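You operate a simulated robot arm through the tools that you are given. There is no shell and no other tool. Be economical: measure what you need, move in short steps, check, and stop when the job is done.

The job below is to be done with a simulated robot arm. You get a single attempt, and the scene is never put back.

JOB
The drawer sticks: wax the pale patch on its runner, then push it shut.
Fine: use the grey pad and put it back; the lid lies on the ledge meanwhile, then back on the wax tin. A coat counts when it lies all over at full strength: go over it till it gets no stronger.

It is judged by the outcome, as a careful person would: the job done as asked, and still so three seconds after it is handed in. It fails if anything else is knocked over, pushed out of place, dropped, spilled or broken. A push-on lid holds only when it is set on centred and level and pressed home; a screw cap is set on level and turned clockwise until tight.

ROBOT AND FRAMES
A 7-joint arm with a two-finger parallel gripper, fixed in place. Base frame: the origin is at the foot of the arm, x ahead of it, y to its left, z up. Readings come in m, degrees, newtons and seconds.
With the tool pointing down near the work surface it reaches from about 0.34 to 0.78 m from the base axis. Its first joint turns from -166.0 to 166.0 degrees. Payload 3.91 kg.
The TCP is the grasp point between the finger pads, 0.03 m short of the fingertips. In the tool frame z runs along the fingers and y along their closing line. Largest opening 0.11 m; finger width 0.02, thickness 0.01; the body of the gripper, 0.048 by 0.112 m, starts 0.055 m behind the TCP.
Orientation is that of the tool frame in the base frame, as a unit quaternion [x, y, z, w]. With the fingers straight down and closing along the base's y, the tool's x points along the base's -x, its y along +y and its z along -z.

CONTROLS
- The arm moves only by the tool arm_command. Its arguments are lists of equal length, an entry for each row: "dp": the shift along the base's x, y, z in m, a list of three; "turn": the turn, a rotation vector about the base's x, y, z in degrees, a list of three; "gripper": the closure, from 0 (fully open) to 1 (shut). In form: {"dp": [[x, y, z], ...], "turn": [[rx, ry, rz], ...], "gripper": [gripper, ...]}. A call has 1 to 8 rows; each row shifts and turns the commanded pose from where the row before left it. Rows are played at 5 a second. More than 0.05 m and 8.6 degrees between two rows, or a gripper value outside its range, and nothing of the call is played. Where a pose cannot be reached the arm comes as near as it can. A force on the tool above 40 N (or 10 N above the force at the start of the call, whichever is more), or a blocked arm, ends the call early, and 0.2 s more pass. Each finger travels about 0.153 m/s and halts on what it meets, pressing with about 29 N; the grip force reading is that of the motor and also rises with nothing between the fingers. The clock runs only during rows and for 0.2 s after the last one: add rows that do not move to give the fingers time. It gives the time, the measured TCP pose, the force on the tool (base axes), the opening and the grip force at its end, in the units of the frame above (readings bear some noise), with the torque about the TCP (base axes, N m) and any sound that the robot's microphone picked up.
- Cameras (640 x 400 px; columns grow to the right, rows downward): "scene" is fixed at [0.0531, 0.6507, 1.6435]; the picture's right is [-0.79, -0.61, 0.00], its down [-0.56, 0.72, -0.40] and it looks along [0.24, -0.31, -0.92] (base axes); focal length 214 px, centre (320, 200). "wrist" rides on the gripper at [0.077, 0.007, -0.114] in the tool frame; the picture's right is [-0.09, 1.00, 0.00], its down [-0.80, -0.07, -0.59] and it looks along [-0.59, -0.05, 0.80] (tool axes); focal length 270 px, centre (320, 200). There is no depth. A picture from a camera that has moved, and an enlarged one, comes with that camera's place and axes in the base frame and with its lens. The place of the scene camera against the robot may be out by one fixed shift of up to 0.018 m in any direction.
- camera(camera): a new picture of that camera. No time passes.
- raise_lower(by): slides the trunk up (or, below 0, down) by that many m; the arm rides with it, the base frame stays. It gives what a move gives, with no picture.
- close_up(camera, box): a new picture of the part [left, top, right, bottom] of that camera's present view, enlarged. No time passes.
- finish_job(): hands the job in; it is judged then, once.

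Go step by step. Nothing tells you positions but the pictures and the camera data: compare them with the known pose of the tool, close in by small moves and look again before you grip or let go. The budget is 120 turns and 64 pictures, counting those below and the enlarged ones. Unless the task says otherwise, let go and move clear before handing in, and close with one line.

The tools are called after "Request:" by a JSON object that holds its "op" and its "data". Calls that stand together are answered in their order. arm_command: Moves the arm, as the interface text tells. Its arguments: {"type":"object","properties":{"dp":{"type":"array"},"turn":{"type":"array"},"gripper":{"type":"array"}},"required":["dp","turn","gripper"]} The other tools are called the same way: raise_lower (by) slides the trunk up or down; camera (camera) takes a picture; close_up (camera, box) takes an enlarged picture of a part of a camera's view; finish_job () hands the job in.

At the start:

```text
t: 0.0
ee_pos: [0.3078, 0.3048, 1.2507]
tool_rot: [0.0, 1.0, 0.0, 0.0]
ft_force: [0.3, -1.1, 0.3]
torque: [0.0, -0.04, -0.02]
opening: 0.1097
grip_force: 0.0
trunk travel left (down, up): [-0.575, 0.035]
```

scene: 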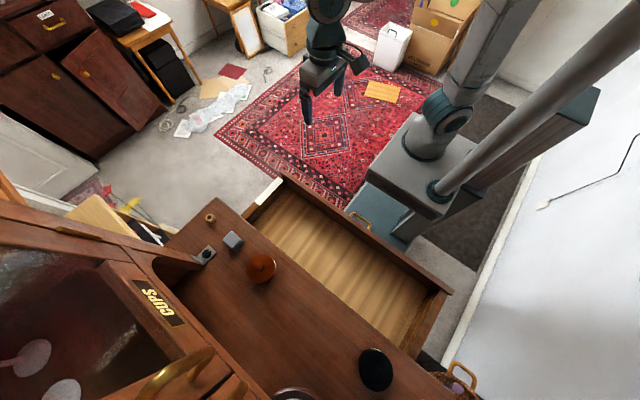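
wrist: 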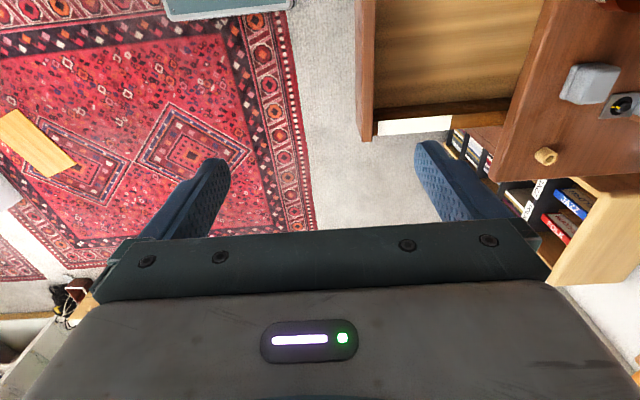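

I see a desk/cabinet with an open drawer, a pale patch on the drawer's left side runner, a grey pad, a tin and other items on the desktop. I'll take enlarged views first.

Request:
{"op": "close_up", "data": {"camera": "scene", "box": [160, 160, 320, 300]}}

Request:
{"op": "close_up", "data": {"camera": "scene", "box": [230, 240, 490, 400]}}

Request:
{"op": "close_up", "data": {"camera": "wrist", "box": [340, 0, 640, 200]}}

```text
2.86 times, centred on (240, 230) of scene
camera zoom: at [0.0531, 0.6507, 1.6435], right [-0.79, -0.61, 0.0], down [-0.56, 0.72, -0.4], along [0.24, -0.31, -0.92], focal length 613 px, centre (549, 114)
```

zoom: 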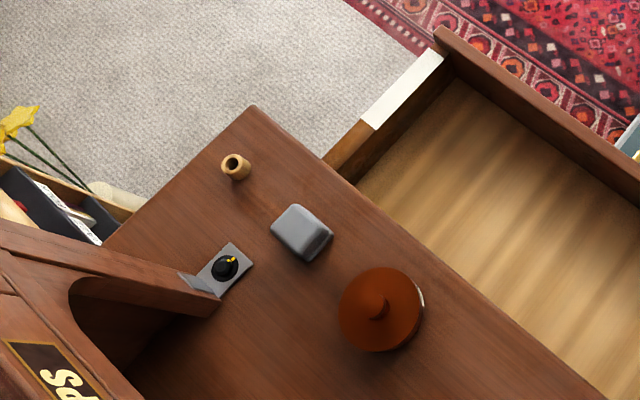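

```text
2.46 times, centred on (360, 320) of scene
camera zoom: at [0.0531, 0.6507, 1.6435], right [-0.79, -0.61, 0.0], down [-0.56, 0.72, -0.4], along [0.24, -0.31, -0.92], focal length 528 px, centre (222, -95)
```

zoom: 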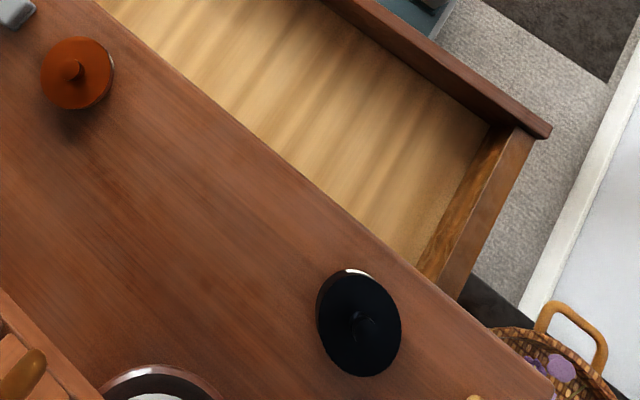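

```text
2.00 times, centred on (490, 100) of wrist
camera zoom: at [0.2304, 0.3129, 1.3653], right [0.09, 1.0, 0.0], down [0.8, -0.07, 0.59], along [0.59, -0.05, -0.8], focal length 541 px, centre (-20, 400)
```

zoom: 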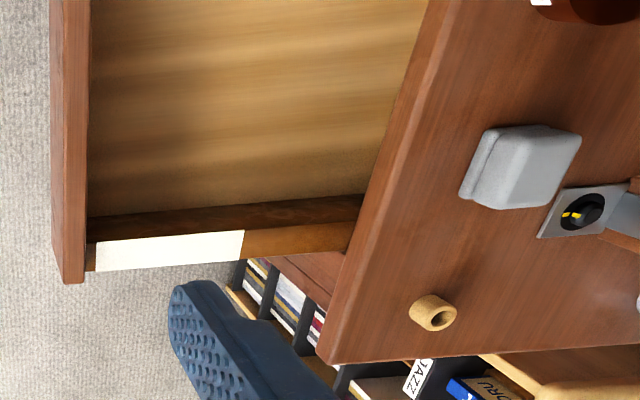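

The drawer's front sits near y≈0.39. The desk top is at z≈0.92 and holds the grey pad near (0.37,0.70), an orange-lidded tin near (0.24,0.71) and a black-lidded one near (-0.17,0.71). I'll turn the wrist to face the desk and look for labels and the ledge.

Request:
{"op": "arm_command", "data": {"dp": [[0, 0, 0], [0, 0, 0], [0, 0, 0], [0, 0, 0], [0, 0, 0], [0, 0, 0], [0, 0, 0], [0, 0, 0]], "turn": [[0, 0, 8.5], [0, 0, 8.5], [0, 0, 8.5], [0, 0, 8.5], [0, 0, 8.5], [0, 0, 8.5], [0, 0, 8.5], [0, 0, 8.5]], "gripper": [0, 0, 0, 0, 0, 0, 0, 0]}}

Request:
{"op": "arm_command", "data": {"dp": [[-0.02, 0.02, 0], [-0.02, 0.02, 0], [-0.02, 0.02, 0], [0, 0, 0]], "turn": [[0, 0, 8.5], [0, 0, 8.5], [0, 0, 5], [0, 0, 0]], "gripper": [0, 0, 0, 0]}}

Request:
{"op": "camera", "data": {"camera": "wrist"}}

```text
t: 1.8
ee_pos: [0.3078, 0.3032, 1.2511]
tool_rot: [-0.561, 0.828, -0.001, 0.0]
ft_force: [0.6, 0.1, -0.6]
torque: [0.04, -0.01, 0.02]
opening: 0.1102
grip_force: 0.1
trunk travel left (down, up): [-0.575, 0.035]
```

```text
t: 2.8
ee_pos: [0.247, 0.364, 1.2491]
tool_rot: [0.708, -0.706, -0.001, 0.0]
ft_force: [0.8, -0.1, 0.7]
torque: [0.01, -0.01, -0.02]
opening: 0.1098
grip_force: 0.1
trunk travel left (down, up): [-0.575, 0.035]
```

```text
58 pictures are left
camera wrist: at [0.2407, 0.2879, 1.3645], right [-1.0, 0.09, 0.0], down [0.07, 0.8, 0.59], along [0.05, 0.59, -0.8], focal length 270 px, centre (320, 200)
```

wrist: 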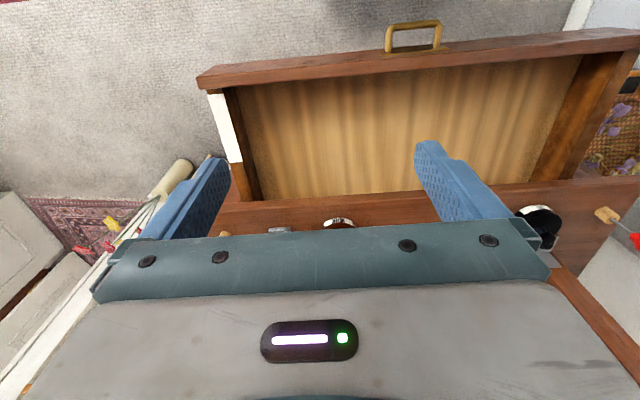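

The picture's far side is hidden by the gripper body. I'll tilt the tool forward to look across the desk and the hutch.

Request:
{"op": "arm_command", "data": {"dp": [[0, 0, 0], [0, 0, 0], [0, 0, 0], [0, 0, 0], [0, 0, 0]], "turn": [[8, 0, 0], [8, 0, 0], [8, 0, 0], [8, 0, 0], [0, 0, 0]], "gripper": [0, 0, 0, 0, 0]}}

Request:
{"op": "camera", "data": {"camera": "wrist"}}

```text
t: 4.0
ee_pos: [0.2481, 0.3647, 1.2499]
tool_rot: [0.68, -0.679, -0.196, -0.195]
ft_force: [-0.5, -0.5, 0.3]
torque: [-0.02, 0.01, 0.0]
opening: 0.1101
grip_force: 0.1
trunk travel left (down, up): [-0.575, 0.035]
```

```text
57 pictures are left
camera wrist: at [0.2407, 0.2398, 1.3064], right [-1.0, 0.07, 0.05], down [0.07, 0.36, 0.93], along [0.05, 0.93, -0.37], focal length 270 px, centre (320, 200)
```

wrist: 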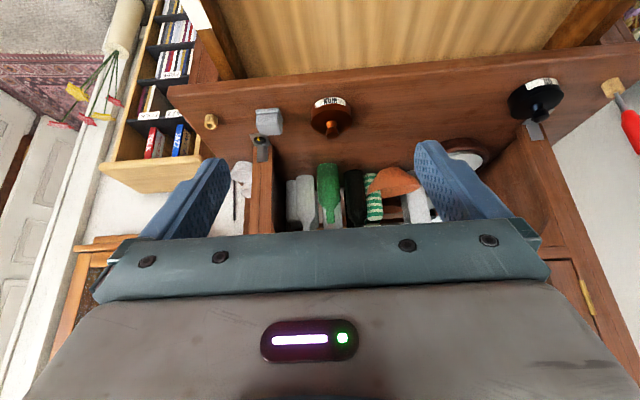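

Request:
{"op": "close_up", "data": {"camera": "wrist", "box": [190, 80, 370, 190]}}

Request:
{"op": "close_up", "data": {"camera": "wrist", "box": [430, 60, 630, 190]}}

```text
3.56 times, centred on (280, 135) of wrist
camera zoom: at [0.2407, 0.2398, 1.3064], right [-1.0, 0.07, 0.05], down [0.07, 0.36, 0.93], along [0.05, 0.93, -0.37], focal length 961 px, centre (462, 431)
```

zoom: 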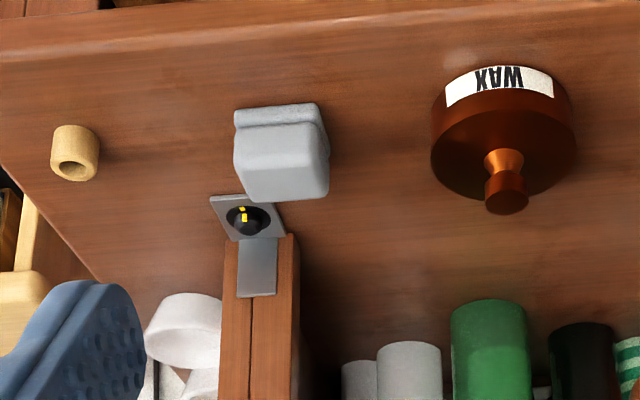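

```text
3.08 times, centred on (530, 125) of wrist
camera zoom: at [0.2407, 0.2398, 1.3064], right [-1.0, 0.07, 0.05], down [0.07, 0.36, 0.93], along [0.05, 0.93, -0.37], focal length 832 px, centre (-326, 431)
```

zoom: 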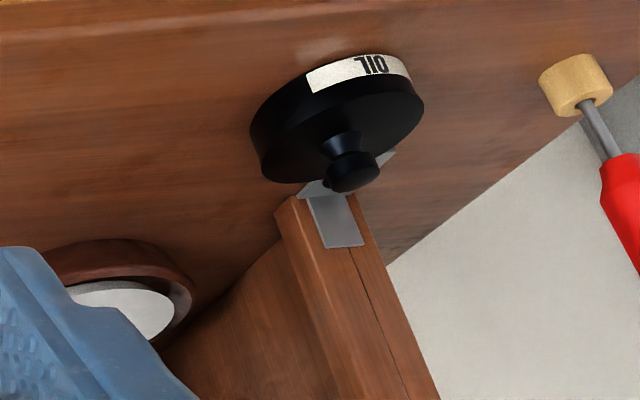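

The orange tin is labelled WAX, the black one OIL. I still need to find the ledge.

Request:
{"op": "close_up", "data": {"camera": "scene", "box": [0, 180, 320, 400]}}

Request:
{"op": "close_up", "data": {"camera": "wrist", "box": [40, 80, 260, 260]}}

Request:
{"op": "close_up", "data": {"camera": "wrist", "box": [240, 120, 480, 250]}}

```text
1.82 times, centred on (160, 290) of scene
camera zoom: at [0.0531, 0.6507, 1.6435], right [-0.79, -0.61, 0.0], down [-0.56, 0.72, -0.4], along [0.24, -0.31, -0.92], focal length 390 px, centre (611, 36)
```

zoom: 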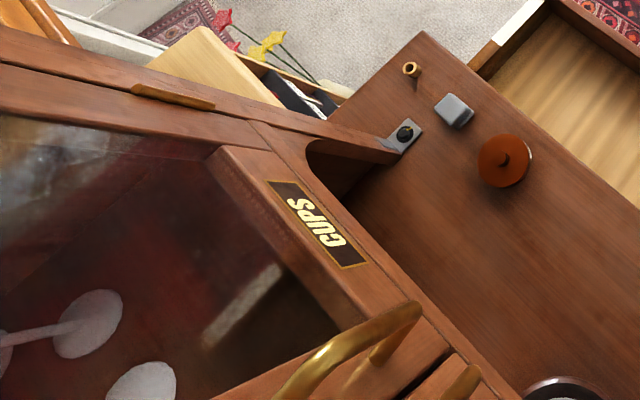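

```text
2.22 times, centred on (150, 170) of wrist
camera zoom: at [0.2407, 0.2398, 1.3064], right [-1.0, 0.07, 0.05], down [0.07, 0.36, 0.93], along [0.05, 0.93, -0.37], focal length 601 px, centre (698, 267)
```

zoom: 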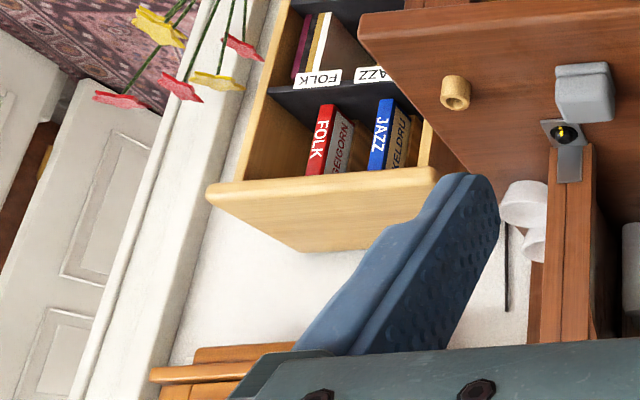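

```text
2.67 times, centred on (360, 185) of wrist
camera zoom: at [0.2407, 0.2398, 1.3064], right [-1.0, 0.07, 0.05], down [0.07, 0.36, 0.93], along [0.05, 0.93, -0.37], focal length 721 px, centre (213, 240)
```

zoom: 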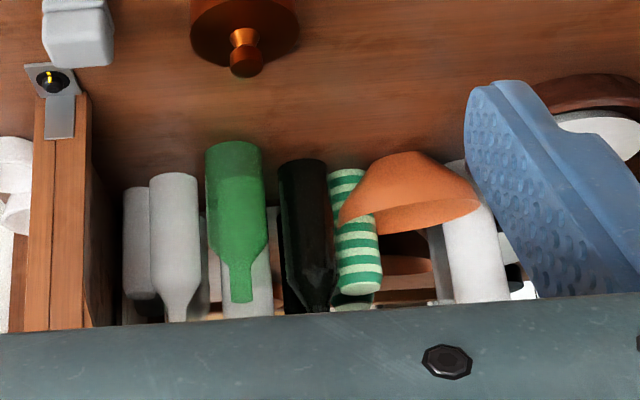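

The only ledge in reach is the dresser top in front of the hutch, so I'll lay the lid on clear wood there, near x≈0.08. I'll level the tool again and move above the wax tin.

Request:
{"op": "arm_command", "data": {"dp": [[0, 0.04, 0], [0, 0.04, 0], [0, 0.04, 0], [0, 0.04, 0], [0, 0.04, 0], [-0.005, 0.04, 0], [-0.005, 0.04, 0], [0, 0, 0]], "turn": [[-8, 0, 0], [-8, 0, 0], [-8, 0, 0], [-8, 0, 0], [0, 0, 0], [0, 0, 0], [0, 0, 0], [0, 0, 0]], "gripper": [0, 0, 0, 0, 0, 0, 0, 0]}}

Request:
{"op": "camera", "data": {"camera": "wrist"}}

Request:
{"op": "camera", "data": {"camera": "scene"}}

```text
t: 5.8
ee_pos: [0.2401, 0.6317, 1.2544]
tool_rot: [0.707, -0.707, 0.0, 0.0]
ft_force: [0.5, 0.5, 0.2]
torque: [-0.03, 0.02, -0.03]
opening: 0.1101
grip_force: 0.0
out of reach, approached as far as the arm can: row 7
trunk travel left (down, up): [-0.575, 0.035]
```

```text
51 pictures are left
camera wrist: at [0.2327, 0.5565, 1.3684], right [-1.0, 0.09, 0.0], down [0.07, 0.8, 0.59], along [0.05, 0.59, -0.8], focal length 270 px, centre (320, 200)
```

wrist: 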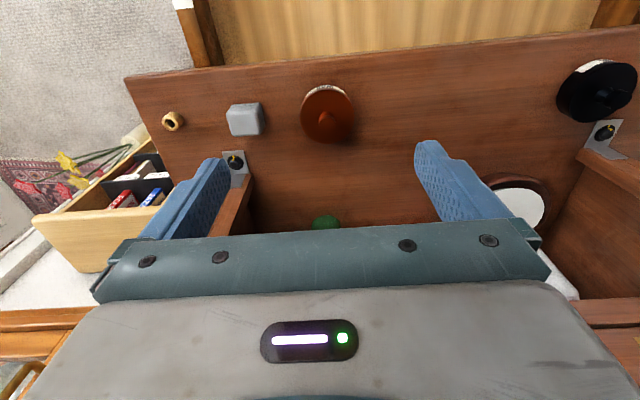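

```text
50 pictures are left
```

scene: 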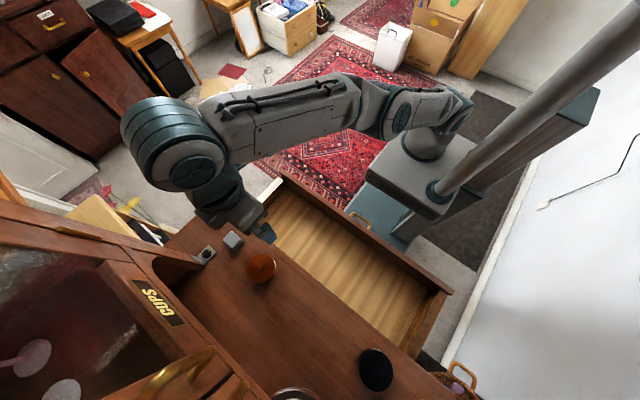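

At this height the arm is at full stretch. I'll lower the trunk so the desk comes into easier reach.

Request:
{"op": "raise_lower", "data": {"by": -0.2}}

Request:
{"op": "arm_command", "data": {"dp": [[0, 0.03, 0], [0, 0.03, 0], [0, 0, 0]], "turn": [[0, 0, 0], [0, 0, 0], [0, 0, 0]], "gripper": [0, 0, 0]}}

Request:
{"op": "camera", "data": {"camera": "wrist"}}

Request:
{"op": "camera", "data": {"camera": "scene"}}

```text
t: 8.0
ee_pos: [0.2386, 0.6319, 1.0497]
tool_rot: [0.707, -0.707, 0.0, 0.0]
ft_force: [0.1, 0.8, 0.2]
torque: [0.01, 0.0, -0.01]
opening: 0.11
grip_force: 0.1
trunk travel left (down, up): [-0.375, 0.235]
```

```text
t: 8.8
ee_pos: [0.2347, 0.6352, 1.0458]
tool_rot: [-0.707, 0.708, 0.0, 0.0]
ft_force: [-0.3, 0.2, -0.4]
torque: [0.03, -0.01, 0.03]
opening: 0.1098
grip_force: 0.1
out of reach, approached as far as the arm can: row 1, 2
trunk travel left (down, up): [-0.375, 0.235]
```

```text
49 pictures are left
camera wrist: at [0.2273, 0.5597, 1.1608], right [-1.0, 0.09, 0.0], down [0.07, 0.8, 0.59], along [0.05, 0.59, -0.8], focal length 270 px, centre (320, 200)
```

wrist: 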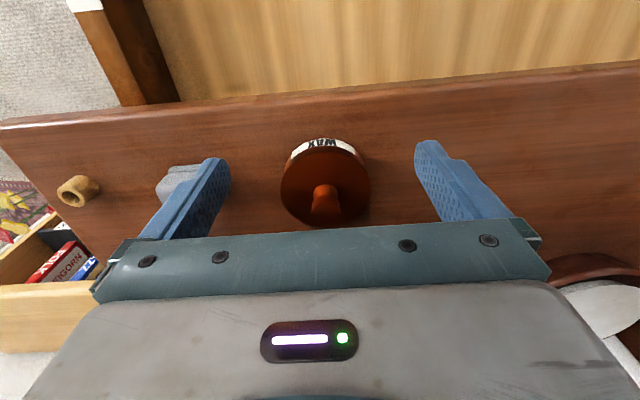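

```text
48 pictures are left
```

scene: 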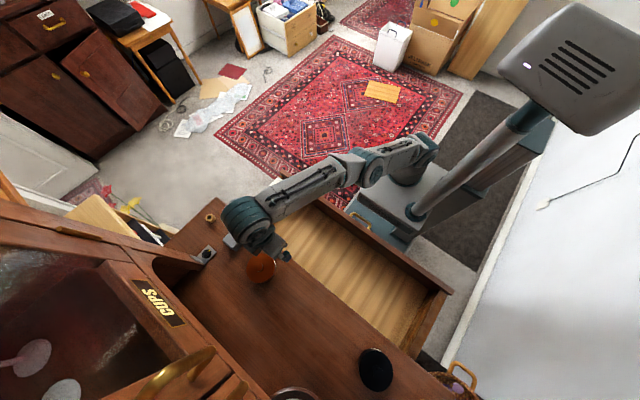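

Reach grows when the arm works lower relative to the trunk. I'll raise the trunk again and drop the tool by arm motion instead.

Request:
{"op": "raise_lower", "data": {"by": 0.2}}

Request:
{"op": "arm_command", "data": {"dp": [[0, 0, -0.04], [0, 0, -0.04], [0, 0, -0.04], [0, 0, -0.04], [0, 0.02, -0.02], [0, 0.02, 0], [0, 0.02, 0], [0, 0, 0]], "turn": [[0, 0, 0], [0, 0, 0], [0, 0, 0], [0, 0, 0], [0, 0, 0], [0, 0, 0], [0, 0, 0], [0, 0, 0]], "gripper": [0, 0, 0, 0, 0, 0, 0, 0]}}

Request:
{"op": "camera", "data": {"camera": "wrist"}}

```text
t: 10.9
ee_pos: [0.2341, 0.6351, 1.2461]
tool_rot: [0.707, -0.707, 0.0, 0.0]
ft_force: [-0.5, -0.7, 1.0]
torque: [-0.03, 0.0, 0.02]
opening: 0.1099
grip_force: 0.0
trunk travel left (down, up): [-0.575, 0.035]
```

```text
t: 12.7
ee_pos: [0.2335, 0.695, 1.0664]
tool_rot: [-0.707, 0.707, 0.0, 0.0]
ft_force: [-1.1, 0.6, -0.5]
torque: [0.05, 0.0, 0.01]
opening: 0.11
grip_force: 0.2
trunk travel left (down, up): [-0.575, 0.035]
```

```text
47 pictures are left
camera wrist: at [0.2277, 0.619, 1.1805], right [-1.0, 0.09, 0.0], down [0.07, 0.8, 0.59], along [0.05, 0.59, -0.8], focal length 270 px, centre (320, 200)
```

wrist: 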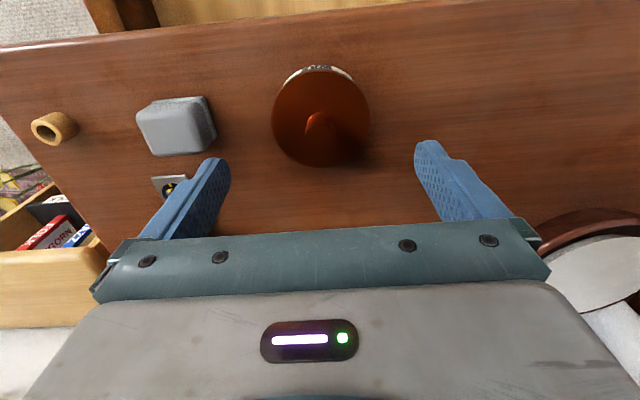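

Request:
{"op": "close_up", "data": {"camera": "wrist", "box": [250, 50, 400, 180]}}

Request:
{"op": "close_up", "data": {"camera": "wrist", "box": [120, 80, 230, 170]}}

```text
3.08 times, centred on (325, 115) of wrist
camera zoom: at [0.2277, 0.619, 1.1805], right [-1.0, 0.09, 0.0], down [0.07, 0.8, 0.59], along [0.05, 0.59, -0.8], focal length 832 px, centre (305, 462)
```

zoom: 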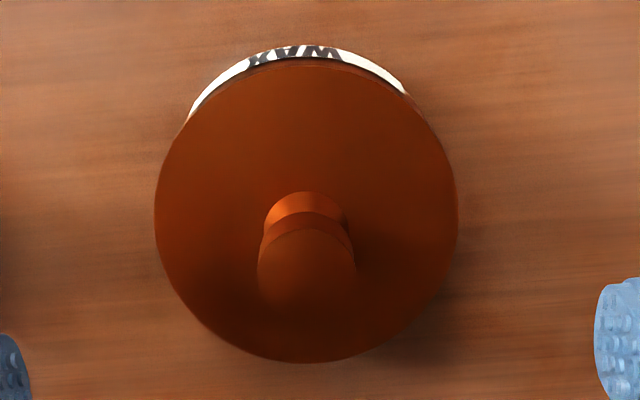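

```text
4.44 times, centred on (175, 125) of wrist
camera zoom: at [0.2277, 0.619, 1.1805], right [-1.0, 0.09, 0.0], down [0.07, 0.8, 0.59], along [0.05, 0.59, -0.8], focal length 1201 px, centre (964, 533)
```

zoom: 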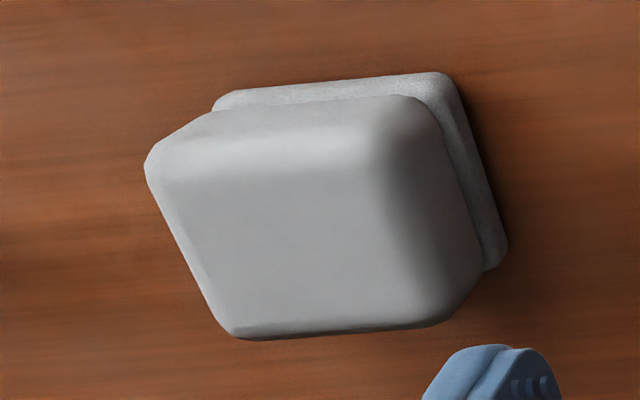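

The tin is centred near (0.2345, 0.7025), with its lid top at z≈0.947 and its knob top at z≈0.987. I'll centre over it and come down to the knob.

Request:
{"op": "arm_command", "data": {"dp": [[0.001, 0.0075, 0], [0, 0, -0.03], [0, 0, -0.03], [0, 0, -0.015], [0, 0, -0.007], [0, 0, 0]], "turn": [[0, 0, 0], [0, 0, 0], [0, 0, 0], [0, 0, 0], [0, 0, 0], [0, 0, 0]], "gripper": [0.3, 0.5, 0.5, 0.5, 0.5, 0.5]}}

Request:
{"op": "camera", "data": {"camera": "wrist"}}

Request:
{"op": "close_up", "data": {"camera": "scene", "box": [190, 200, 350, 310]}}

```text
t: 14.1
ee_pos: [0.2362, 0.6991, 0.9843]
tool_rot: [0.707, -0.707, -0.002, 0.0]
ft_force: [0.2, 1.2, 4.6]
torque: [0.03, -0.02, -0.01]
opening: 0.0552
grip_force: 0.0
out of reach, approached as far as the arm can: row 1
trunk travel left (down, up): [-0.575, 0.035]
```

```text
44 pictures are left
camera wrist: at [0.2275, 0.6223, 1.0982], right [-1.0, 0.09, 0.0], down [0.07, 0.8, 0.6], along [0.05, 0.59, -0.8], focal length 270 px, centre (320, 200)
```

wrist: 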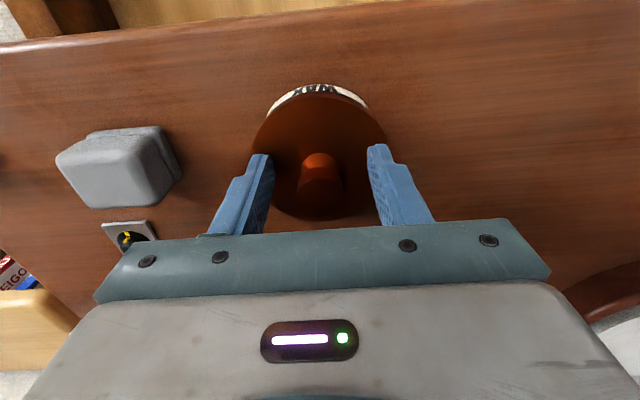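

```text
3.64 times, centred on (270, 255) of scene
camera zoom: at [0.0531, 0.6507, 1.6435], right [-0.79, -0.61, 0.0], down [-0.56, 0.72, -0.4], along [0.24, -0.31, -0.92], focal length 780 px, centre (502, 0)
```

zoom: 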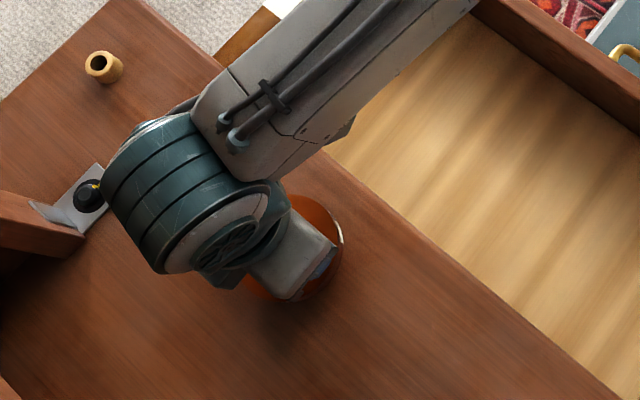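

Both fingers straddle the knob and the tips are just grazing the lid. I'll lift 3 mm, centre in y, then close.

Request:
{"op": "arm_command", "data": {"dp": [[0, 0.0035, 0.004], [0, 0, 0], [0, 0, 0]], "turn": [[0, 0, 0], [0, 0, 0], [0, 0, 0]], "gripper": [0.5, 0.5, 0.5]}}

Request:
{"op": "arm_command", "data": {"dp": [[0, 0, 0], [0, 0, 0], [0, 0, 0], [0, 0, 0]], "turn": [[0, 0, 0], [0, 0, 0], [0, 0, 0], [0, 0, 0]], "gripper": [0.7, 0.85, 1, 1]}}

```text
t: 14.9
ee_pos: [0.234, 0.702, 0.9865]
tool_rot: [-0.707, 0.707, 0.0, 0.0]
ft_force: [-0.5, -1.2, -0.9]
torque: [-0.01, 0.02, -0.02]
opening: 0.0553
grip_force: 0.1
trunk travel left (down, up): [-0.575, 0.035]
```

```text
t: 15.9
ee_pos: [0.2343, 0.702, 0.9874]
tool_rot: [0.707, -0.707, 0.0, 0.0]
ft_force: [0.8, 0.0, 0.4]
torque: [-0.02, -0.04, -0.04]
opening: 0.0235
grip_force: 29.3
trunk travel left (down, up): [-0.575, 0.035]
```

The knob is gripped at 23.5 mm. I'll pull the lid up gently.

Request:
{"op": "arm_command", "data": {"dp": [[0, 0, 0.003], [0, 0, 0.005], [0, 0, 0.01], [0, 0, 0.02], [0, 0, 0.02], [0, 0, 0]], "turn": [[0, 0, 0], [0, 0, 0], [0, 0, 0], [0, 0, 0], [0, 0, 0], [0, 0, 0]], "gripper": [1, 1, 1, 1, 1, 1]}}

Request:
{"op": "camera", "data": {"camera": "wrist"}}

```text
t: 17.3
ee_pos: [0.2339, 0.7017, 1.0462]
tool_rot: [-0.707, 0.707, 0.0, 0.0]
ft_force: [-1.1, 0.4, 0.0]
torque: [0.03, -0.03, 0.0]
opening: 0.0236
grip_force: 28.6
trunk travel left (down, up): [-0.575, 0.035]
```

```text
42 pictures are left
camera wrist: at [0.2271, 0.6259, 1.1607], right [-1.0, 0.09, 0.0], down [0.07, 0.8, 0.59], along [0.05, 0.59, -0.8], focal length 270 px, centre (320, 200)
```

wrist: 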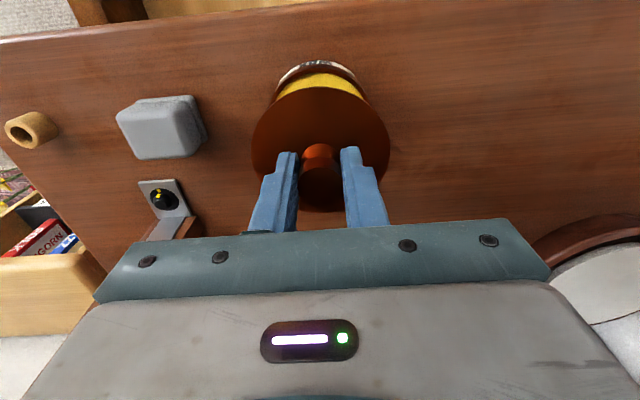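

The lid is off and the yellow wax shows. I'll carry the lid to clear wood at x≈0.09 and lower it until it touches.

Request:
{"op": "arm_command", "data": {"dp": [[-0.035, 0, 0], [-0.04, 0, 0], [-0.04, 0, 0], [-0.03, 0, 0], [0, 0, -0.03], [0, 0, -0.015], [0, 0, 0]], "turn": [[0, 0, 0], [0, 0, 0], [0, 0, 0], [0, 0, 0], [0, 0, 0], [0, 0, 0], [0, 0, 0]], "gripper": [1, 1, 1, 1, 1, 1, 1]}}

Request:
{"op": "camera", "data": {"camera": "wrist"}}

Request:
{"op": "close_up", "data": {"camera": "scene", "box": [190, 200, 350, 310]}}

```text
t: 18.9
ee_pos: [0.0903, 0.7027, 0.9994]
tool_rot: [-0.707, 0.707, 0.0, 0.0]
ft_force: [-0.1, 0.6, -0.5]
torque: [0.03, 0.0, -0.01]
opening: 0.0234
grip_force: 29.5
trunk travel left (down, up): [-0.575, 0.035]
```

```text
41 pictures are left
camera wrist: at [0.0841, 0.6273, 1.1147], right [-1.0, 0.09, 0.0], down [0.07, 0.8, 0.59], along [0.05, 0.59, -0.8], focal length 270 px, centre (320, 200)
```

wrist: 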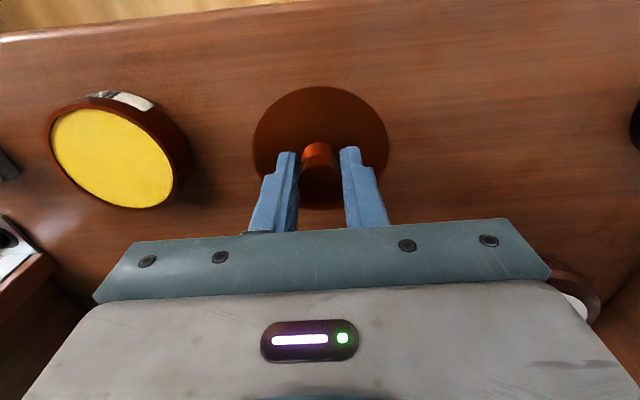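

```text
3.64 times, centred on (270, 255) of scene
camera zoom: at [0.0531, 0.6507, 1.6435], right [-0.79, -0.61, 0.0], down [-0.56, 0.72, -0.4], along [0.24, -0.31, -0.92], focal length 780 px, centre (502, 0)
```

zoom: 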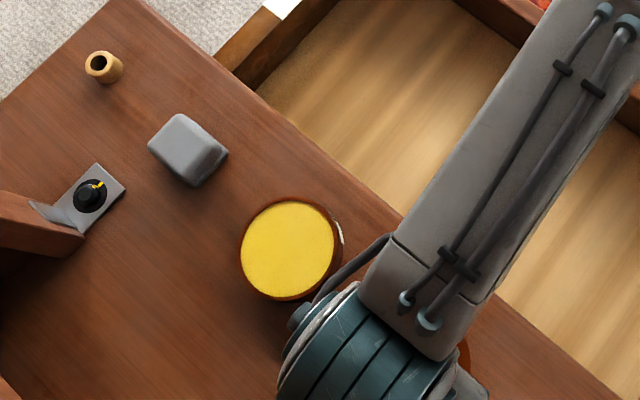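

Request:
{"op": "arm_command", "data": {"dp": [[0, 0, -0.005], [0, 0, -0.005], [0, 0, -0.005], [0, 0, 0]], "turn": [[0, 0, 0], [0, 0, 0], [0, 0, 0], [0, 0, 0]], "gripper": [1, 1, 1, 1]}}

Request:
{"op": "arm_command", "data": {"dp": [[0, 0, -0.004], [0, 0, -0.003], [0, 0, 0]], "turn": [[0, 0, 0], [0, 0, 0], [0, 0, 0]], "gripper": [1, 1, 1]}}

```text
t: 19.9
ee_pos: [0.0889, 0.7026, 0.9858]
tool_rot: [0.708, -0.707, 0.0, 0.0]
ft_force: [0.1, 0.0, -0.8]
torque: [0.01, 0.02, 0.0]
opening: 0.0234
grip_force: 29.0
trunk travel left (down, up): [-0.575, 0.035]
```

```text
t: 20.7
ee_pos: [0.0904, 0.7016, 0.9776]
tool_rot: [0.707, -0.707, 0.0, 0.001]
ft_force: [-0.8, 0.1, -0.5]
torque: [-0.02, 0.0, 0.0]
opening: 0.0233
grip_force: 29.0
trunk travel left (down, up): [-0.575, 0.035]
```

Request:
{"op": "arm_command", "data": {"dp": [[0, 0, -0.003], [0, 0, -0.003], [0, 0, 0]], "turn": [[0, 0, 0], [0, 0, 0], [0, 0, 0]], "gripper": [1, 1, 1]}}

Request:
{"op": "close_up", "data": {"camera": "wrist", "box": [220, 50, 420, 240]}}

```text
t: 21.5
ee_pos: [0.0898, 0.7032, 0.9728]
tool_rot: [0.707, -0.707, 0.0, 0.0]
ft_force: [-0.6, -0.6, -0.3]
torque: [0.01, -0.01, 0.01]
opening: 0.0235
grip_force: 29.7
trunk travel left (down, up): [-0.575, 0.035]
```

```text
2.11 times, centred on (320, 145) of wrist
camera zoom: at [0.0827, 0.6267, 1.0866], right [-1.0, 0.09, 0.0], down [0.07, 0.8, 0.59], along [0.05, 0.59, -0.8], focal length 569 px, centre (320, 316)
```

zoom: 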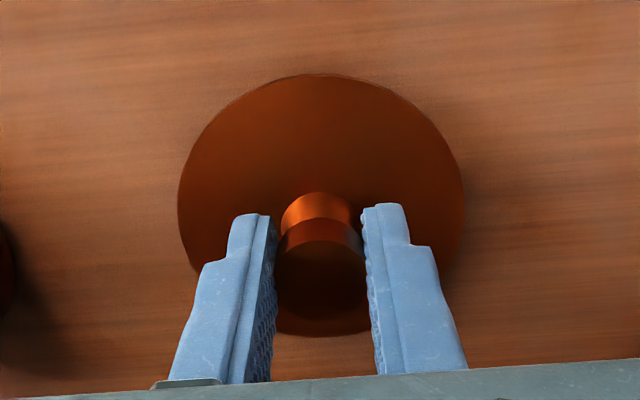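

Request:
{"op": "arm_command", "data": {"dp": [[0, 0, -0.002], [0, 0, -0.002], [0, 0, 0]], "turn": [[0, 0, 0], [0, 0, 0], [0, 0, 0]], "gripper": [1, 1, 1]}}

Request:
{"op": "arm_command", "data": {"dp": [[0, 0, -0.002], [0, 0, -0.001], [0, 0, 0]], "turn": [[0, 0, 0], [0, 0, 0], [0, 0, 0]], "gripper": [1, 1, 1]}}

```text
t: 22.3
ee_pos: [0.0884, 0.7031, 0.9683]
tool_rot: [-0.707, 0.707, 0.001, 0.0]
ft_force: [-0.1, -0.2, -0.8]
torque: [-0.02, -0.01, -0.02]
opening: 0.0235
grip_force: 28.7
trunk travel left (down, up): [-0.575, 0.035]
```

```text
t: 23.1
ee_pos: [0.0879, 0.7035, 0.9654]
tool_rot: [0.707, -0.707, 0.0, -0.001]
ft_force: [0.7, -0.5, -0.5]
torque: [-0.02, 0.0, 0.01]
opening: 0.0234
grip_force: 29.0
trunk travel left (down, up): [-0.575, 0.035]
```

Request:
{"op": "arm_command", "data": {"dp": [[0, 0, -0.002], [0, 0, -0.002], [0, 0, 0]], "turn": [[0, 0, 0], [0, 0, 0], [0, 0, 0]], "gripper": [1, 1, 1]}}

Request:
{"op": "close_up", "data": {"camera": "wrist", "box": [220, 50, 420, 240]}}

```text
t: 23.9
ee_pos: [0.0884, 0.7028, 0.9629]
tool_rot: [-0.707, 0.707, 0.001, 0.0]
ft_force: [-0.7, 0.6, 5.0]
torque: [0.01, 0.02, 0.03]
opening: 0.0234
grip_force: 29.1
trunk travel left (down, up): [-0.575, 0.035]
```

```text
2.11 times, centred on (320, 145) of wrist
camera zoom: at [0.0821, 0.6266, 1.0768], right [-1.0, 0.09, 0.0], down [0.07, 0.8, 0.6], along [0.05, 0.59, -0.8], focal length 569 px, centre (320, 316)
```

zoom: 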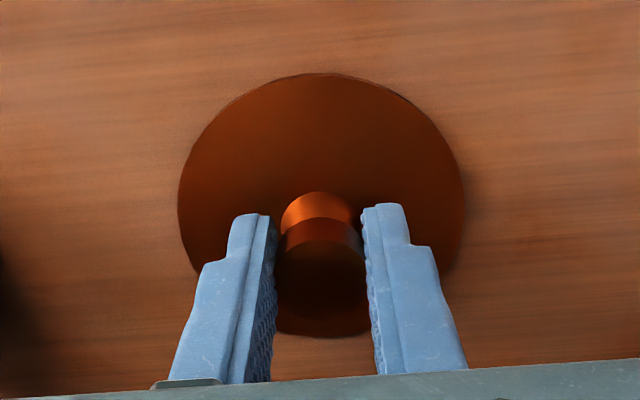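

The lid rests on the ledge (5 N contact). I'll release it and rise.

Request:
{"op": "arm_command", "data": {"dp": [[0, 0, 0.001], [0, 0, 0], [0, 0, 0], [0, 0, 0.03], [0, 0, 0.04], [0, 0, 0.04], [0, 0, 0]], "turn": [[0, 0, 0], [0, 0, 0], [0, 0, 0], [0, 0, 0], [0, 0, 0], [0, 0, 0], [0, 0, 0]], "gripper": [0.8, 0.6, 0.5, 0.5, 0.5, 0.5, 0.5]}}

Request:
{"op": "camera", "data": {"camera": "wrist"}}

```text
t: 25.5
ee_pos: [0.0899, 0.702, 1.0741]
tool_rot: [-0.707, 0.707, 0.0, 0.001]
ft_force: [-0.3, 0.0, -0.7]
torque: [0.0, 0.0, 0.02]
opening: 0.0551
grip_force: 0.1
trunk travel left (down, up): [-0.575, 0.035]
```

```text
37 pictures are left
camera wrist: at [0.0835, 0.6253, 1.1882], right [-1.0, 0.09, 0.0], down [0.07, 0.8, 0.59], along [0.05, 0.59, -0.8], focal length 270 px, centre (320, 200)
```

wrist: 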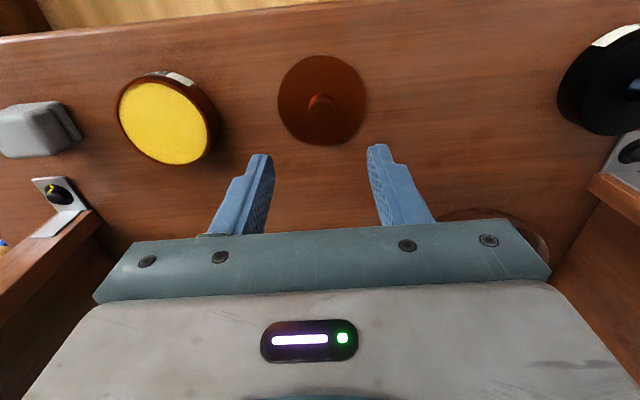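

The lid lies safely on the ledge. The pad is square to the axes near (0.366,0.70), about 45 mm wide with its top at z≈0.957, which is close to the reach limit. I'll raise the trunk the last bit and approach in steps.

Request:
{"op": "raise_lower", "data": {"by": 0.034}}

Request:
{"op": "arm_command", "data": {"dp": [[0.04, -0.02, -0.01], [0.045, -0.02, -0.01], [0.045, -0.02, -0.01], [0.045, 0, -0.01], [0.045, 0, -0.01], [0.045, 0, -0.01], [0.011, 0, -0.01], [0, 0, 0]], "turn": [[0, 0, 0], [0, 0, 0], [0, 0, 0], [0, 0, 0], [0, 0, 0], [0, 0, 0], [0, 0, 0], [0, 0, 0]], "gripper": [0.3, 0.1, 0.1, 0.1, 0.1, 0.1, 0.1, 0.1]}}

Request:
{"op": "arm_command", "data": {"dp": [[0, 0.02, 0], [0, 0.02, -0.005], [0, 0.02, -0.005], [0, 0, 0]], "turn": [[0, 0, 0], [0, 0, 0], [0, 0, 0], [0, 0, 0]], "gripper": [0.1, 0.1, 0.1, 0.1]}}

Request:
{"op": "camera", "data": {"camera": "wrist"}}

```text
t: 26.3
ee_pos: [0.09, 0.7015, 1.1078]
tool_rot: [0.707, -0.707, -0.001, 0.0]
ft_force: [0.3, -0.2, -0.4]
torque: [0.05, 0.01, -0.02]
opening: 0.055
grip_force: 0.1
trunk travel left (down, up): [-0.609, 0.001]
```

```text
refused: row 2 steps farther than a row can; nothing moved
```

```text
t: 27.3
ee_pos: [0.0927, 0.7192, 1.1048]
tool_rot: [0.707, -0.707, 0.0, 0.0]
ft_force: [-0.1, 0.2, 0.8]
torque: [-0.01, -0.01, -0.03]
opening: 0.0989
grip_force: 0.1
out of reach, approached as far as the arm can: row 2, 3
trunk travel left (down, up): [-0.609, 0.001]
```

```text
36 pictures are left
camera wrist: at [0.087, 0.6425, 1.2195], right [-1.0, 0.09, 0.0], down [0.07, 0.8, 0.6], along [0.05, 0.59, -0.8], focal length 270 px, centre (320, 200)
```

wrist: 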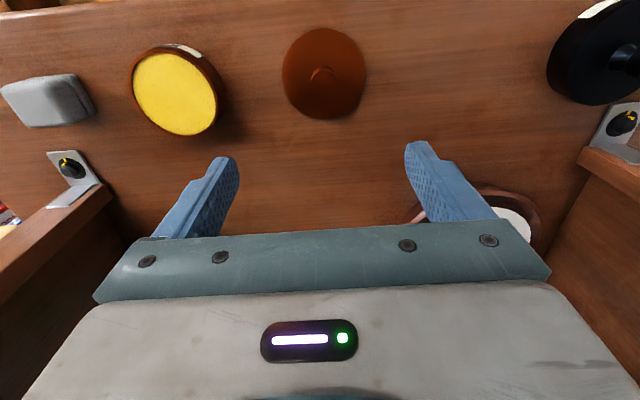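

One row was too long and was refused, but nothing was disturbed. I'll redo the path in shorter rows, staying within reach.

Request:
{"op": "arm_command", "data": {"dp": [[0, -0.04, -0.01], [0.04, -0.02, -0.01], [0.04, -0.02, -0.01], [0.04, 0, -0.01], [0.04, 0, -0.01], [0.04, 0, -0.01], [0.04, 0, 0], [0.033, 0, 0]], "turn": [[0, 0, 0], [0, 0, 0], [0, 0, 0], [0, 0, 0], [0, 0, 0], [0, 0, 0], [0, 0, 0], [0, 0, 0]], "gripper": [0.1, 0.1, 0.1, 0.1, 0.1, 0.1, 0.1, 0.1]}}

Request:
{"op": "arm_command", "data": {"dp": [[0, 0.02, -0.02], [0, 0.02, -0.015], [0, 0, 0]], "turn": [[0, 0, 0], [0, 0, 0], [0, 0, 0]], "gripper": [0.1, 0.1, 0.1]}}

Request:
{"op": "camera", "data": {"camera": "wrist"}}

```text
t: 29.1
ee_pos: [0.3709, 0.6393, 1.0461]
tool_rot: [0.708, -0.706, 0.0, 0.0]
ft_force: [0.0, 0.0, -0.2]
torque: [0.0, 0.01, 0.02]
opening: 0.0992
grip_force: 0.0
trunk travel left (down, up): [-0.609, 0.001]
```

```text
t: 29.9
ee_pos: [0.3649, 0.6642, 1.0168]
tool_rot: [0.707, -0.707, -0.001, -0.001]
ft_force: [-0.4, -0.7, -0.1]
torque: [-0.03, 0.0, 0.04]
opening: 0.0991
grip_force: 0.1
out of reach, approached as far as the arm can: row 2
trunk travel left (down, up): [-0.609, 0.001]
```

```text
35 pictures are left
camera wrist: at [0.3586, 0.5879, 1.131], right [-1.0, 0.09, 0.0], down [0.07, 0.8, 0.59], along [0.05, 0.59, -0.8], focal length 270 px, centre (320, 200)
```

wrist: 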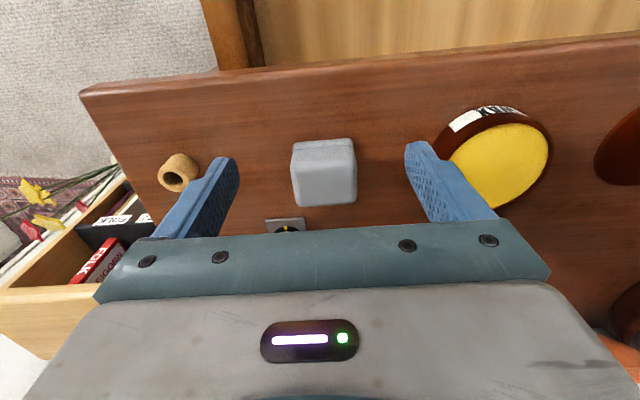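

The pad is centred near (0.364, 0.694). I'll go lower, where reach is larger, and slide forward with the fingers astride it.

Request:
{"op": "arm_command", "data": {"dp": [[0, 0, -0.02], [0, 0, -0.02], [0, 0, -0.012], [0, 0.01, 0], [0, 0.01, 0], [0, 0.008, 0], [0, 0, 0]], "turn": [[0, 0, 0], [0, 0, 0], [0, 0, 0], [0, 0, 0], [0, 0, 0], [0, 0, 0], [0, 0, 0]], "gripper": [0.1, 0.1, 0.1, 0.1, 0.1, 0.1, 0.1]}}

Request:
{"op": "camera", "data": {"camera": "wrist"}}

```text
t: 31.5
ee_pos: [0.3552, 0.6704, 0.9646]
tool_rot: [0.708, -0.707, 0.0, 0.0]
ft_force: [0.4, 0.1, 0.5]
torque: [0.01, 0.03, -0.04]
opening: 0.0989
grip_force: 0.1
out of reach, approached as far as the arm can: row 4, 5, 6
trunk travel left (down, up): [-0.609, 0.001]
```

```text
34 pictures are left
camera wrist: at [0.3487, 0.5949, 1.0791], right [-1.0, 0.09, 0.0], down [0.07, 0.8, 0.59], along [0.05, 0.59, -0.8], focal length 270 px, centre (320, 200)
```

wrist: 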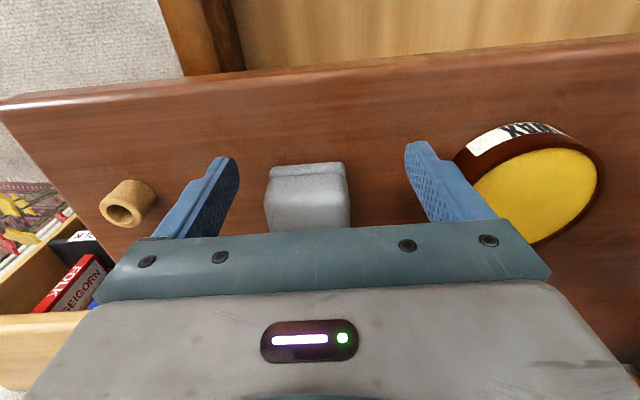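

The vertical tool stops at r≈0.76. Tilting 8° about x keeps the finger faces parallel to the pad's sides and gains reach, so I'll tilt and then advance.

Request:
{"op": "arm_command", "data": {"dp": [[0, 0, 0.003], [0, 0, 0], [0.004, 0.01, 0], [0.004, 0.01, 0], [0, 0, 0]], "turn": [[4, 0, 0], [4, 0, 0], [0, 0, 0], [0, 0, 0], [0, 0, 0]], "gripper": [0.1, 0.1, 0.1, 0.1, 0.1]}}

Request:
{"op": "camera", "data": {"camera": "wrist"}}

```text
t: 32.7
ee_pos: [0.3634, 0.6914, 0.9681]
tool_rot: [0.706, -0.705, -0.05, -0.05]
ft_force: [-1.6, 0.4, -0.6]
torque: [0.01, -0.01, 0.02]
opening: 0.099
grip_force: 0.1
trunk travel left (down, up): [-0.609, 0.001]
```

```text
33 pictures are left
camera wrist: at [0.3564, 0.6004, 1.0705], right [-1.0, 0.09, 0.01], down [0.07, 0.71, 0.7], along [0.05, 0.7, -0.71], focal length 270 px, centre (320, 200)
```

wrist: 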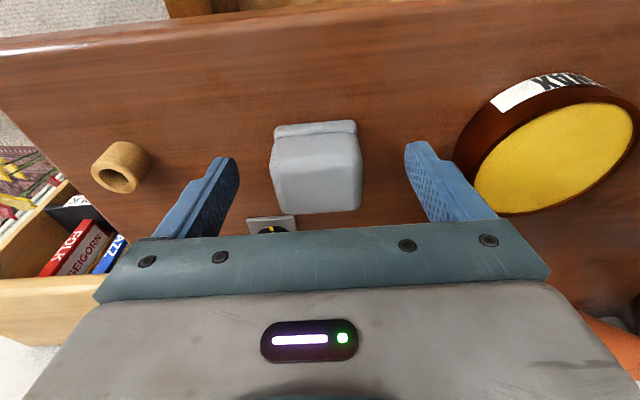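

Request:
{"op": "arm_command", "data": {"dp": [[0.001, 0.002, -0.005], [0, 0, -0.004], [0, 0, -0.003], [0, 0, 0]], "turn": [[0, 0, 0], [0, 0, 0], [0, 0, 0], [0, 0, 0]], "gripper": [0.1, 0.1, 0.1, 0.1]}}

Request:
{"op": "close_up", "data": {"camera": "wrist", "box": [140, 90, 480, 250]}}

```text
t: 33.7
ee_pos: [0.3638, 0.6934, 0.9562]
tool_rot: [0.705, -0.705, -0.05, -0.05]
ft_force: [-0.2, 1.0, -0.9]
torque: [0.02, 0.0, 0.01]
opening: 0.0986
grip_force: 0.0
trunk travel left (down, up): [-0.609, 0.001]
```

```text
1.88 times, centred on (310, 170) of wrist
camera zoom: at [0.3567, 0.602, 1.0584], right [-1.0, 0.09, 0.01], down [0.07, 0.71, 0.7], along [0.05, 0.7, -0.71], focal length 509 px, centre (339, 256)
```

zoom: 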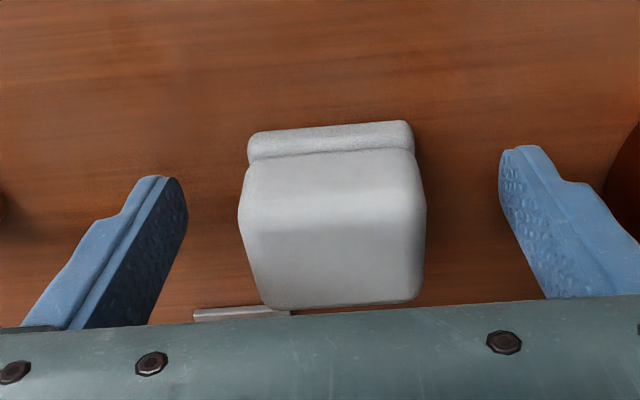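

The fingers straddle the pad squarely. I'll close on it.

Request:
{"op": "arm_command", "data": {"dp": [[0, 0, 0], [0, 0, 0], [0, 0, 0], [0, 0, 0], [0, 0, 0]], "turn": [[0, 0, 0], [0, 0, 0], [0, 0, 0], [0, 0, 0], [0, 0, 0]], "gripper": [0.3, 0.5, 0.7, 1, 1]}}

Request:
{"op": "arm_command", "data": {"dp": [[0, 0, 0.005], [0, 0, 0.02], [0, -0.02, 0.02], [0, 0, 0]], "turn": [[0, 0, 0], [0, 0, 0], [0, 0, 0], [0, 0, 0]], "gripper": [1, 1, 1, 1]}}

Request:
{"op": "camera", "data": {"camera": "wrist"}}

```text
t: 34.9
ee_pos: [0.3635, 0.6926, 0.9568]
tool_rot: [0.705, -0.705, -0.049, -0.049]
ft_force: [0.5, -0.2, 0.4]
torque: [-0.02, 0.0, -0.01]
opening: 0.0494
grip_force: 28.7
trunk travel left (down, up): [-0.609, 0.001]
```

```text
t: 35.9
ee_pos: [0.364, 0.6739, 1.0012]
tool_rot: [0.706, -0.705, -0.05, -0.05]
ft_force: [0.0, -0.1, -0.1]
torque: [-0.02, -0.02, 0.01]
opening: 0.0492
grip_force: 29.1
trunk travel left (down, up): [-0.609, 0.001]
```

```text
31 pictures are left
camera wrist: at [0.357, 0.5825, 1.1034], right [-1.0, 0.09, 0.01], down [0.07, 0.71, 0.7], along [0.05, 0.7, -0.71], focal length 270 px, centre (320, 200)
```

wrist: 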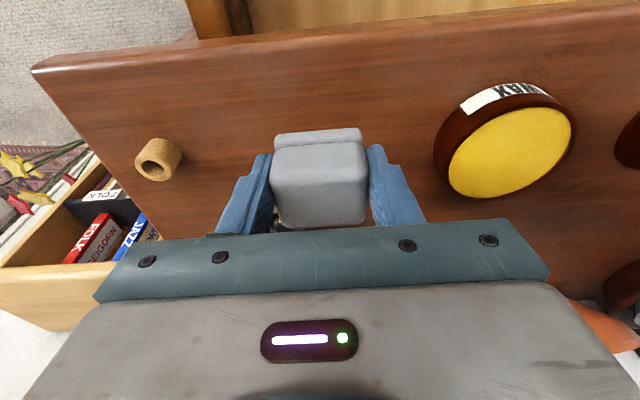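

I have the pad, and its home pose is TCP (0.3635, 0.6926, 0.957). Next I'll move it over the wax.

Request:
{"op": "arm_command", "data": {"dp": [[-0.03, 0.006, 0.015], [-0.035, 0.007, 0.01], [-0.035, 0.007, 0], [-0.0295, 0.006, 0], [0, 0, -0.02], [0, 0, 0]], "turn": [[0, 0, 0], [0, 0, 0], [0, 0, 0], [0, 0, 0], [0, 0, 0], [0, 0, 0]], "gripper": [1, 1, 1, 1, 1, 1]}}

Request:
{"op": "camera", "data": {"camera": "wrist"}}

```text
t: 37.3
ee_pos: [0.2344, 0.6991, 1.0055]
tool_rot: [-0.705, 0.706, 0.049, 0.05]
ft_force: [-0.3, -0.2, -1.3]
torque: [0.0, 0.01, -0.04]
opening: 0.0494
grip_force: 29.1
trunk travel left (down, up): [-0.609, 0.001]
```

```text
30 pictures are left
camera wrist: at [0.2276, 0.6082, 1.1081], right [-1.0, 0.09, 0.01], down [0.07, 0.71, 0.7], along [0.05, 0.7, -0.71], focal length 270 px, centre (320, 200)
```

wrist: 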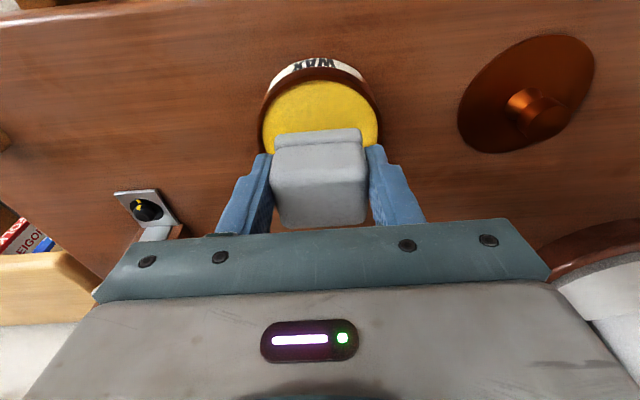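

Request:
{"op": "arm_command", "data": {"dp": [[0, 0, -0.006], [0, 0, -0.006], [0, 0, -0.004], [0, 0, 0]], "turn": [[0, 0, 0], [0, 0, 0], [0, 0, 0], [0, 0, 0]], "gripper": [1, 1, 1, 1]}}

Request:
{"op": "arm_command", "data": {"dp": [[0, 0, -0.003], [0, 0, -0.002], [0, 0, 0]], "turn": [[0, 0, 0], [0, 0, 0], [0, 0, 0]], "gripper": [1, 1, 1]}}

```text
t: 38.3
ee_pos: [0.2356, 0.6999, 0.9895]
tool_rot: [-0.705, 0.706, 0.05, 0.05]
ft_force: [-0.5, -0.3, -0.7]
torque: [-0.01, 0.02, 0.02]
opening: 0.0491
grip_force: 29.6
trunk travel left (down, up): [-0.609, 0.001]
```

```text
t: 39.1
ee_pos: [0.2345, 0.6994, 0.9862]
tool_rot: [0.706, -0.705, -0.05, -0.051]
ft_force: [0.5, 1.9, 6.0]
torque: [0.01, 0.04, 0.01]
opening: 0.0493
grip_force: 28.9
trunk travel left (down, up): [-0.609, 0.001]
```

Contact with the wax at about 6 N. I'll rub with small strokes to load the pad.

Request:
{"op": "arm_command", "data": {"dp": [[0.005, 0, 0], [-0.005, 0, 0], [-0.005, 0, 0], [0.005, 0, 0], [0, 0.005, 0], [0, -0.005, 0], [0, 0, 0]], "turn": [[0, 0, 0], [0, 0, 0], [0, 0, 0], [0, 0, 0], [0, 0, 0], [0, 0, 0], [0, 0, 0]], "gripper": [1, 1, 1, 1, 1, 1, 1]}}

Request:
{"op": "arm_command", "data": {"dp": [[0, 0, 0.02], [0, -0.03, 0.03], [0, -0.04, 0], [0, 0, 0]], "turn": [[0, 0, 0], [0, 0, 0], [0, 0, 0], [0, 0, 0]], "gripper": [1, 1, 1, 1]}}

Request:
{"op": "camera", "data": {"camera": "wrist"}}

```text
t: 40.7
ee_pos: [0.2325, 0.7001, 0.9862]
tool_rot: [-0.705, 0.706, 0.049, 0.05]
ft_force: [2.2, 5.7, 9.2]
torque: [0.18, 0.0, 0.0]
opening: 0.0495
grip_force: 28.7
trunk travel left (down, up): [-0.609, 0.001]
```

```text
t: 41.7
ee_pos: [0.2363, 0.6312, 1.0348]
tool_rot: [0.705, -0.705, -0.049, -0.049]
ft_force: [0.6, 0.3, -0.3]
torque: [-0.01, -0.02, 0.0]
opening: 0.0496
grip_force: 29.5
trunk travel left (down, up): [-0.609, 0.001]
```

```text
29 pictures are left
camera wrist: at [0.2288, 0.5399, 1.1383], right [-1.0, 0.09, 0.01], down [0.07, 0.71, 0.7], along [0.05, 0.7, -0.71], focal length 270 px, centre (320, 200)
```

wrist: 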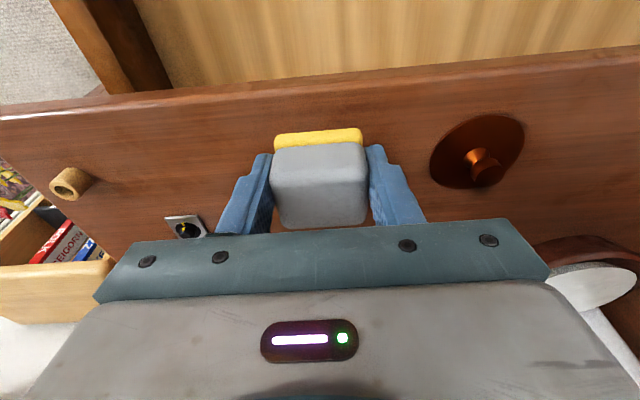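

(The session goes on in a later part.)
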